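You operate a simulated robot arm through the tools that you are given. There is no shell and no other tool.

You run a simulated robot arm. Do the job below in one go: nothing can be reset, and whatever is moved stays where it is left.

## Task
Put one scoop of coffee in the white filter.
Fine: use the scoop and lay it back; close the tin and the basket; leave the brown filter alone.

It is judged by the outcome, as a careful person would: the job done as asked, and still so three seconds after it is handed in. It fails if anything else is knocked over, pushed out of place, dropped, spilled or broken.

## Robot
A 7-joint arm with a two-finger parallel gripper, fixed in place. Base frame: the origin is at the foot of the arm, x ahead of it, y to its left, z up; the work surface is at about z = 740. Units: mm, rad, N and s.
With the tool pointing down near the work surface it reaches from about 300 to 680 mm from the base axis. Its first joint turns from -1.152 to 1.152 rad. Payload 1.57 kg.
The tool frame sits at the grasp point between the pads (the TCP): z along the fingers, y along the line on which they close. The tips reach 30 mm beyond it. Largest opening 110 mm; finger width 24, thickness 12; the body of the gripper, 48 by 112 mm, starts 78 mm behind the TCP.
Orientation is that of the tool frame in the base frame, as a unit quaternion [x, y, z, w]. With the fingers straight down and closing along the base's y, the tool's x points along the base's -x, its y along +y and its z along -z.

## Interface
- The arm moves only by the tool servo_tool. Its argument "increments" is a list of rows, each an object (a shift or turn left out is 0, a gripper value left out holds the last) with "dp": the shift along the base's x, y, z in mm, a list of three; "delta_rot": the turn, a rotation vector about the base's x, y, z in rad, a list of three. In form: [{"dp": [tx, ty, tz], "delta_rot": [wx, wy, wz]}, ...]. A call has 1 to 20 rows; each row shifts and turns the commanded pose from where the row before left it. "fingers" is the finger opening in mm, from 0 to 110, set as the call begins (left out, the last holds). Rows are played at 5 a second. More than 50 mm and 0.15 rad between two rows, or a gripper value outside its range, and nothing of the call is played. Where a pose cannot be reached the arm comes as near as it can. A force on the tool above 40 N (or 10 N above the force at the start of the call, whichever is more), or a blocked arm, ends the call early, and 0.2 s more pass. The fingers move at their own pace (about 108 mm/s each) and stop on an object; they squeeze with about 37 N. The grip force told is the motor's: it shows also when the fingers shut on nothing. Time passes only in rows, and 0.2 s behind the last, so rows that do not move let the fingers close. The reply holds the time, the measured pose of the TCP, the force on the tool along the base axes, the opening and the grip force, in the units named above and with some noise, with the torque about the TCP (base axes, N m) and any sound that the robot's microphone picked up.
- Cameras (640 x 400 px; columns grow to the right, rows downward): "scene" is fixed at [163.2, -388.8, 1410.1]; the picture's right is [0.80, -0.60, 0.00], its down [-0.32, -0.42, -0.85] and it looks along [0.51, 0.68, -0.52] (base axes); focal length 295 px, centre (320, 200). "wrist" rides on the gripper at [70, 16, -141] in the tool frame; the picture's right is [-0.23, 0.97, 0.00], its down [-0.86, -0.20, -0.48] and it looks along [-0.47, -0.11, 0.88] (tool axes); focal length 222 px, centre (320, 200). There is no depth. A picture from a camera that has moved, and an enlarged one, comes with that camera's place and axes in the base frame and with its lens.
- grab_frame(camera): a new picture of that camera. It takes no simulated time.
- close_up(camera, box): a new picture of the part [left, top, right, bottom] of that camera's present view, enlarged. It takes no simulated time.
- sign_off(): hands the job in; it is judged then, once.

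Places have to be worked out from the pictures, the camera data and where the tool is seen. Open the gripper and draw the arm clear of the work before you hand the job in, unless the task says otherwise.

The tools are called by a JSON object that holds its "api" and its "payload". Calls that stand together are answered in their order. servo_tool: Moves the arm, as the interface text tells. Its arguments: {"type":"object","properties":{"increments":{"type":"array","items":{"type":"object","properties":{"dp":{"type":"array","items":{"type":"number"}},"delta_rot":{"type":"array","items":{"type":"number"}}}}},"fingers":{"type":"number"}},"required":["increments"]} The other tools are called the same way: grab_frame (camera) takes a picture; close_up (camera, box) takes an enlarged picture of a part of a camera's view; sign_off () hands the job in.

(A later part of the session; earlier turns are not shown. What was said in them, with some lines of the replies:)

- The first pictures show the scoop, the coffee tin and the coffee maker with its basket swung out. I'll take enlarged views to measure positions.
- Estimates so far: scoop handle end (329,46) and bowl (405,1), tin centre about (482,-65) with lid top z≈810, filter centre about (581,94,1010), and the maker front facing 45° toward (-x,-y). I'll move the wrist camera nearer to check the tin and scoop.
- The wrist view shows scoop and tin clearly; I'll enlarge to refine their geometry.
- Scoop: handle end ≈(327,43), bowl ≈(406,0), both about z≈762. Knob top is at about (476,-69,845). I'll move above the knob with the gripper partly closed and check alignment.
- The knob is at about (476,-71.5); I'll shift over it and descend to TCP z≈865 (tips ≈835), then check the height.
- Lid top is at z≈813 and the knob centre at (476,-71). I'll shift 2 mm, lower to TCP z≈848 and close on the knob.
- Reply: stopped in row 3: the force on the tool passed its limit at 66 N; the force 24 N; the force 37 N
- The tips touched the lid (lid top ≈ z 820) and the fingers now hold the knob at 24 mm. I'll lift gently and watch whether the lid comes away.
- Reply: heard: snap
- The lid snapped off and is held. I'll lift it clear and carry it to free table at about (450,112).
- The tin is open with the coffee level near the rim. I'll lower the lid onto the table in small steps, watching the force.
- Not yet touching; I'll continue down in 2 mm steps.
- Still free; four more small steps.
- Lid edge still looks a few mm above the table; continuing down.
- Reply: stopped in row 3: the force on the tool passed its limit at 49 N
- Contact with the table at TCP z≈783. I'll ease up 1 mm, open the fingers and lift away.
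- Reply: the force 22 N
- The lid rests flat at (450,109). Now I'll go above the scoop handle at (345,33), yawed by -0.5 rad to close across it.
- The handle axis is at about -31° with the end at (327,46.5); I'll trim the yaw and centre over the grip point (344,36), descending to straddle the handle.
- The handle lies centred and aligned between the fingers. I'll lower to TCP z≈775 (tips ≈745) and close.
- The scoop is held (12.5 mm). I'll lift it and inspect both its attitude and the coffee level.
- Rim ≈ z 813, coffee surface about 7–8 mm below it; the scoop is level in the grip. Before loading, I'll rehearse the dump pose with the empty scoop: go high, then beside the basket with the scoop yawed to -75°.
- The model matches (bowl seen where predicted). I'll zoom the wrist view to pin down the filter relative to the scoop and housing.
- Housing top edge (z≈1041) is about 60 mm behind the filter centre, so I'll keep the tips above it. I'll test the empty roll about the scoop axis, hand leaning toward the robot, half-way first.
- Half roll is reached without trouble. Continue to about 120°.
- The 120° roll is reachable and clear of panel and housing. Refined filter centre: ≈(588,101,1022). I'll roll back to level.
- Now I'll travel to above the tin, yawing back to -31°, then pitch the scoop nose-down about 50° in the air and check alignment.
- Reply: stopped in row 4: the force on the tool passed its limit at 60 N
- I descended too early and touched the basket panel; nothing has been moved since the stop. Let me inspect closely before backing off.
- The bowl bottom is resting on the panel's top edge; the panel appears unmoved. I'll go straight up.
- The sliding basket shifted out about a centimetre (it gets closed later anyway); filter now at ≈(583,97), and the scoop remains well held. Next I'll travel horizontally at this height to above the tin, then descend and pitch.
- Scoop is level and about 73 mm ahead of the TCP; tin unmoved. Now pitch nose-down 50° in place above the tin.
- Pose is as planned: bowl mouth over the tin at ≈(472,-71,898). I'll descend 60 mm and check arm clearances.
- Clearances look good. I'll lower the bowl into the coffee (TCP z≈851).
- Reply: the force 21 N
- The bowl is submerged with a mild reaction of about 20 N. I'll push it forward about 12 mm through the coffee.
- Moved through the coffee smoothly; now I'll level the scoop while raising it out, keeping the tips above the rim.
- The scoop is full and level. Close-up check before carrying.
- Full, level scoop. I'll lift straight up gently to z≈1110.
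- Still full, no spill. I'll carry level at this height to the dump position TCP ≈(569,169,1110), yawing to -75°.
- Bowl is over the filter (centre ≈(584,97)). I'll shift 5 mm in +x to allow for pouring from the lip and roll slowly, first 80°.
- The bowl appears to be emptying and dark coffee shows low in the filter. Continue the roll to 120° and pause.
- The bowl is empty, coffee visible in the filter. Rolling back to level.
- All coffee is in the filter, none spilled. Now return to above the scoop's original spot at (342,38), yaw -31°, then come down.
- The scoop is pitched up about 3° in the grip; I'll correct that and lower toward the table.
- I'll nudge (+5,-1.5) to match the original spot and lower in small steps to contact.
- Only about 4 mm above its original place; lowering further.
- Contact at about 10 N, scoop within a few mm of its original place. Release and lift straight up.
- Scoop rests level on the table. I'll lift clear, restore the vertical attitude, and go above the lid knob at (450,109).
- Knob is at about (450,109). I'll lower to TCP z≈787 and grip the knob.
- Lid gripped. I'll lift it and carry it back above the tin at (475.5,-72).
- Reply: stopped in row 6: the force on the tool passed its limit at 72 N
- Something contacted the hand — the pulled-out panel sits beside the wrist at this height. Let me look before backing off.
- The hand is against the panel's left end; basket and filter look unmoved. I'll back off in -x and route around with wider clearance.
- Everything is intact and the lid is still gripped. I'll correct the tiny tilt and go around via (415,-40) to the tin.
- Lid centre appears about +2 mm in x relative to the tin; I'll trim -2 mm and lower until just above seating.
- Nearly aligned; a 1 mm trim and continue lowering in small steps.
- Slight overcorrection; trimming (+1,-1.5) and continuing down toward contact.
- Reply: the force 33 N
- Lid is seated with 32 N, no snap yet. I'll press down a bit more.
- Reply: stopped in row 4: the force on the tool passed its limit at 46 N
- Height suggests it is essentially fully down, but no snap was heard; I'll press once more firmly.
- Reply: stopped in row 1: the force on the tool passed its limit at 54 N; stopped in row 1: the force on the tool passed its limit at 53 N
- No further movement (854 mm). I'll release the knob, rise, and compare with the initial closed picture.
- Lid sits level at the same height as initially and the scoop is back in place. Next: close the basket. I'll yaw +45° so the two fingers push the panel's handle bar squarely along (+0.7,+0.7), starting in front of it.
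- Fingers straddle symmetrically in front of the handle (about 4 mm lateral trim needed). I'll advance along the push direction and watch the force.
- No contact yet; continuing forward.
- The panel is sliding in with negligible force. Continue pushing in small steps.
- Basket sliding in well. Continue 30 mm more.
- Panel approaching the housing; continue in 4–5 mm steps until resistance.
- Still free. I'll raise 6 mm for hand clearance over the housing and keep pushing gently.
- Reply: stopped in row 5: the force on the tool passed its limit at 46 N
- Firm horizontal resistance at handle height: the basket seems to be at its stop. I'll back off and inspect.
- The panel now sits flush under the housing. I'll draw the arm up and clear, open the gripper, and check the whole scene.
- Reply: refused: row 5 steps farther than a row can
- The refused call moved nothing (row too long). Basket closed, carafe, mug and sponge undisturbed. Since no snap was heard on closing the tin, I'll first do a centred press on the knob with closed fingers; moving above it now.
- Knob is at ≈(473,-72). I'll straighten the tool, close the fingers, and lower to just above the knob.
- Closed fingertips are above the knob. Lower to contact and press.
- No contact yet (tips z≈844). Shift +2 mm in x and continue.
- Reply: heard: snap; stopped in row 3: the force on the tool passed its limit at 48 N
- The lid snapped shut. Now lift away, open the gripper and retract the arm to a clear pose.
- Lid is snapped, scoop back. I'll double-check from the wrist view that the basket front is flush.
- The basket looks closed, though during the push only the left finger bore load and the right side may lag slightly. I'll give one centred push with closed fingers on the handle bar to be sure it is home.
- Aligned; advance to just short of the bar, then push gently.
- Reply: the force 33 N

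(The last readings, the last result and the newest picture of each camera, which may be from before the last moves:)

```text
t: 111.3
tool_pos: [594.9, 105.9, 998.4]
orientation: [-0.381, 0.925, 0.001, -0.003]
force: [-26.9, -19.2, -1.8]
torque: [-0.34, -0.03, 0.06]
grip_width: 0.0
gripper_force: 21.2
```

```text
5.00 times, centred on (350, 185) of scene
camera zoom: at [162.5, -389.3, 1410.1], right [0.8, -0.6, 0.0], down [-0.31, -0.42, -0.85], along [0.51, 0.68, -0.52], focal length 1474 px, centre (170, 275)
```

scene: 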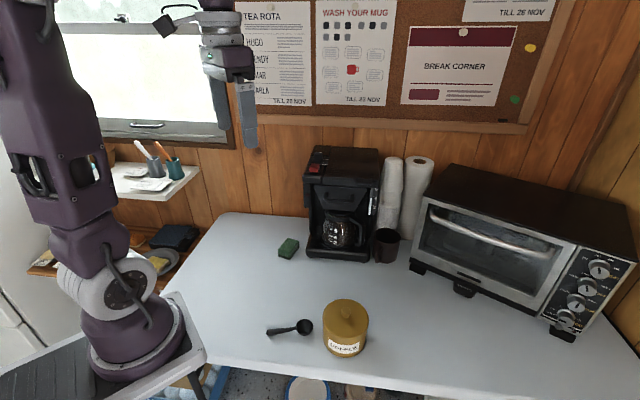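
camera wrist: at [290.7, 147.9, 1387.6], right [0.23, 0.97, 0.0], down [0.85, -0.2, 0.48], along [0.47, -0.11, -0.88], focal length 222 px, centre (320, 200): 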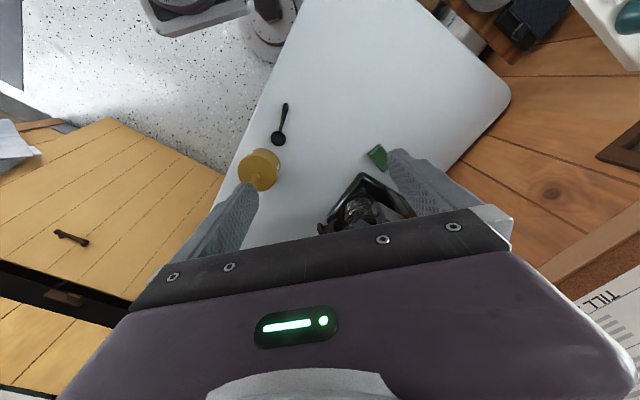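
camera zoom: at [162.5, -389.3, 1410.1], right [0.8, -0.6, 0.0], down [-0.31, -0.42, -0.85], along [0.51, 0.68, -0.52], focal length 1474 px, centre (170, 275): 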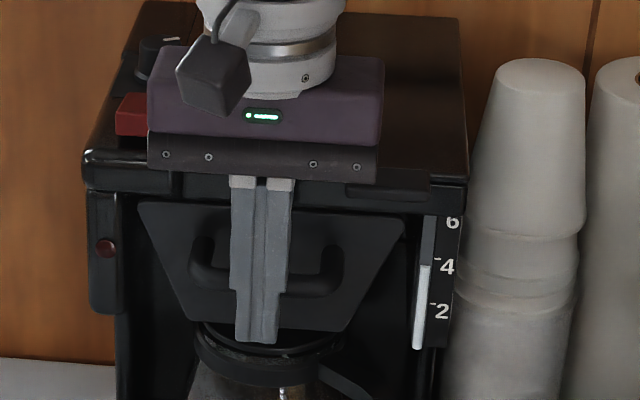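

Solid stop at the same place with 33 N. One slightly firmer push to confirm, then withdraw.

{"api": "servo_tool", "payload": {"increments": [{"dp": [2.5, 2.5, 0]}, {"dp": [2.5, 2.5, 0]}, {}]}}

{"api": "servo_tool", "payload": {"increments": [{"dp": [-3, -3, 0]}, {"dp": [-10, -10, 0]}, {"dp": [-20, -20, 0]}, {"dp": [-25, -25, 0]}, {"dp": [-30, -30, 0]}, {"dp": [-20, -10, 30]}, {"dp": [-15, 5, 40], "delta_rot": [0, 0, -0.131]}, {"dp": [-15, 10, 40], "delta_rot": [0, 0, -0.131]}, {"dp": [-15, 20, 35], "delta_rot": [0, 0, -0.131]}, {"dp": [-15, 30, 30], "delta_rot": [0, 0, -0.131]}, {"dp": [-15, 30, 30], "delta_rot": [0, 0, -0.131]}, {"dp": [-15, 30, 30], "delta_rot": [0, 0, -0.131]}, {"dp": [-10, 20, 30]}, {}]}}

{"api": "servo_tool", "payload": {"increments": [{}, {}, {}], "fingers": 110}}

{"api": "grab_frame", "payload": {"camera": "scene"}}

{"api": "close_up", "payload": {"camera": "scene", "box": [270, 130, 430, 280]}}

```text
t: 111.6
tool_pos: [596.7, 105.1, 997.6]
orientation: [-0.38, 0.925, -0.003, -0.006]
force: [-8.5, -6.3, 2.7]
torque: [-0.08, -0.02, 0.02]
grip_width: 0.0
gripper_force: 21.1
stopped in row 1: the force on the tool passed its limit at 46 N (the readings are from after the stop); the commanded pose is now the measured one
```

```text
t: 114.6
tool_pos: [390.0, 153.3, 1268.0]
orientation: [0.002, 1.0, 0.001, -0.005]
force: [0.2, 0.7, 0.8]
torque: [0.02, -0.02, -0.03]
grip_width: 0.0
gripper_force: 21.2
```

```text
t: 115.4
tool_pos: [391.3, 152.7, 1268.2]
orientation: [0.003, 1.0, 0.001, -0.005]
force: [0.3, 0.4, 0.7]
torque: [0.0, 0.01, 0.0]
grip_width: 110.0
gripper_force: 0.0
```

```text
taken
```

scene: 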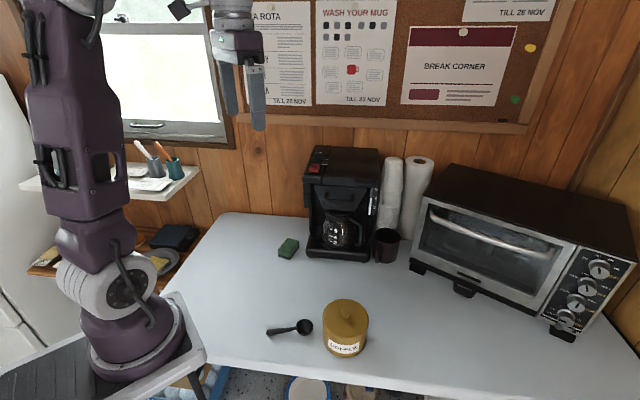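

```text
2.67 times, centred on (350, 205) of scene
camera zoom: at [163.2, -388.8, 1410.1], right [0.8, -0.6, 0.0], down [-0.32, -0.42, -0.85], along [0.51, 0.68, -0.52], focal length 786 px, centre (240, 187)
```

zoom: 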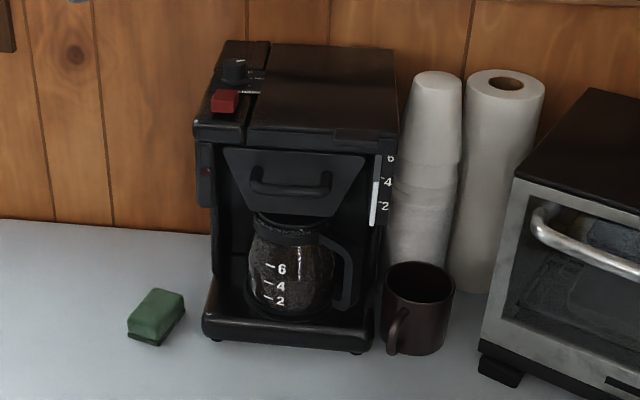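

The basket is hard against its stop and the lid snapped shut. The scoop lies where it started, nothing spilled, and the arm is clear with the gripper open. Handing in.

{"api": "sign_off", "payload": {}}

```text
The job is handed in.
```

One scoop of coffee is in the white filter and the job is handed in. I saw the grounds in the filter from above before closing the basket, and saw no spill.

- **Scoop:** it is back within a few millimetres of where it lay.
- **Tin:** the lid is on and snapped shut. It needed a second, centred press before it clicked. The tin itself may have shifted about 3–5 mm when I opened it.
- **Basket:** it is pushed in to a firm stop and looks flush with the housing. I heard no click, so I can't say whether it has a catch.
- **Bumps along the way:** while the basket was still out, I touched its front panel twice by bringing the arm past too low. The first touch slid it out about a centimetre. The filter stayed seated and nothing fell.
- **Brown filter:** I never saw one in the work area, and I moved nothing else there.
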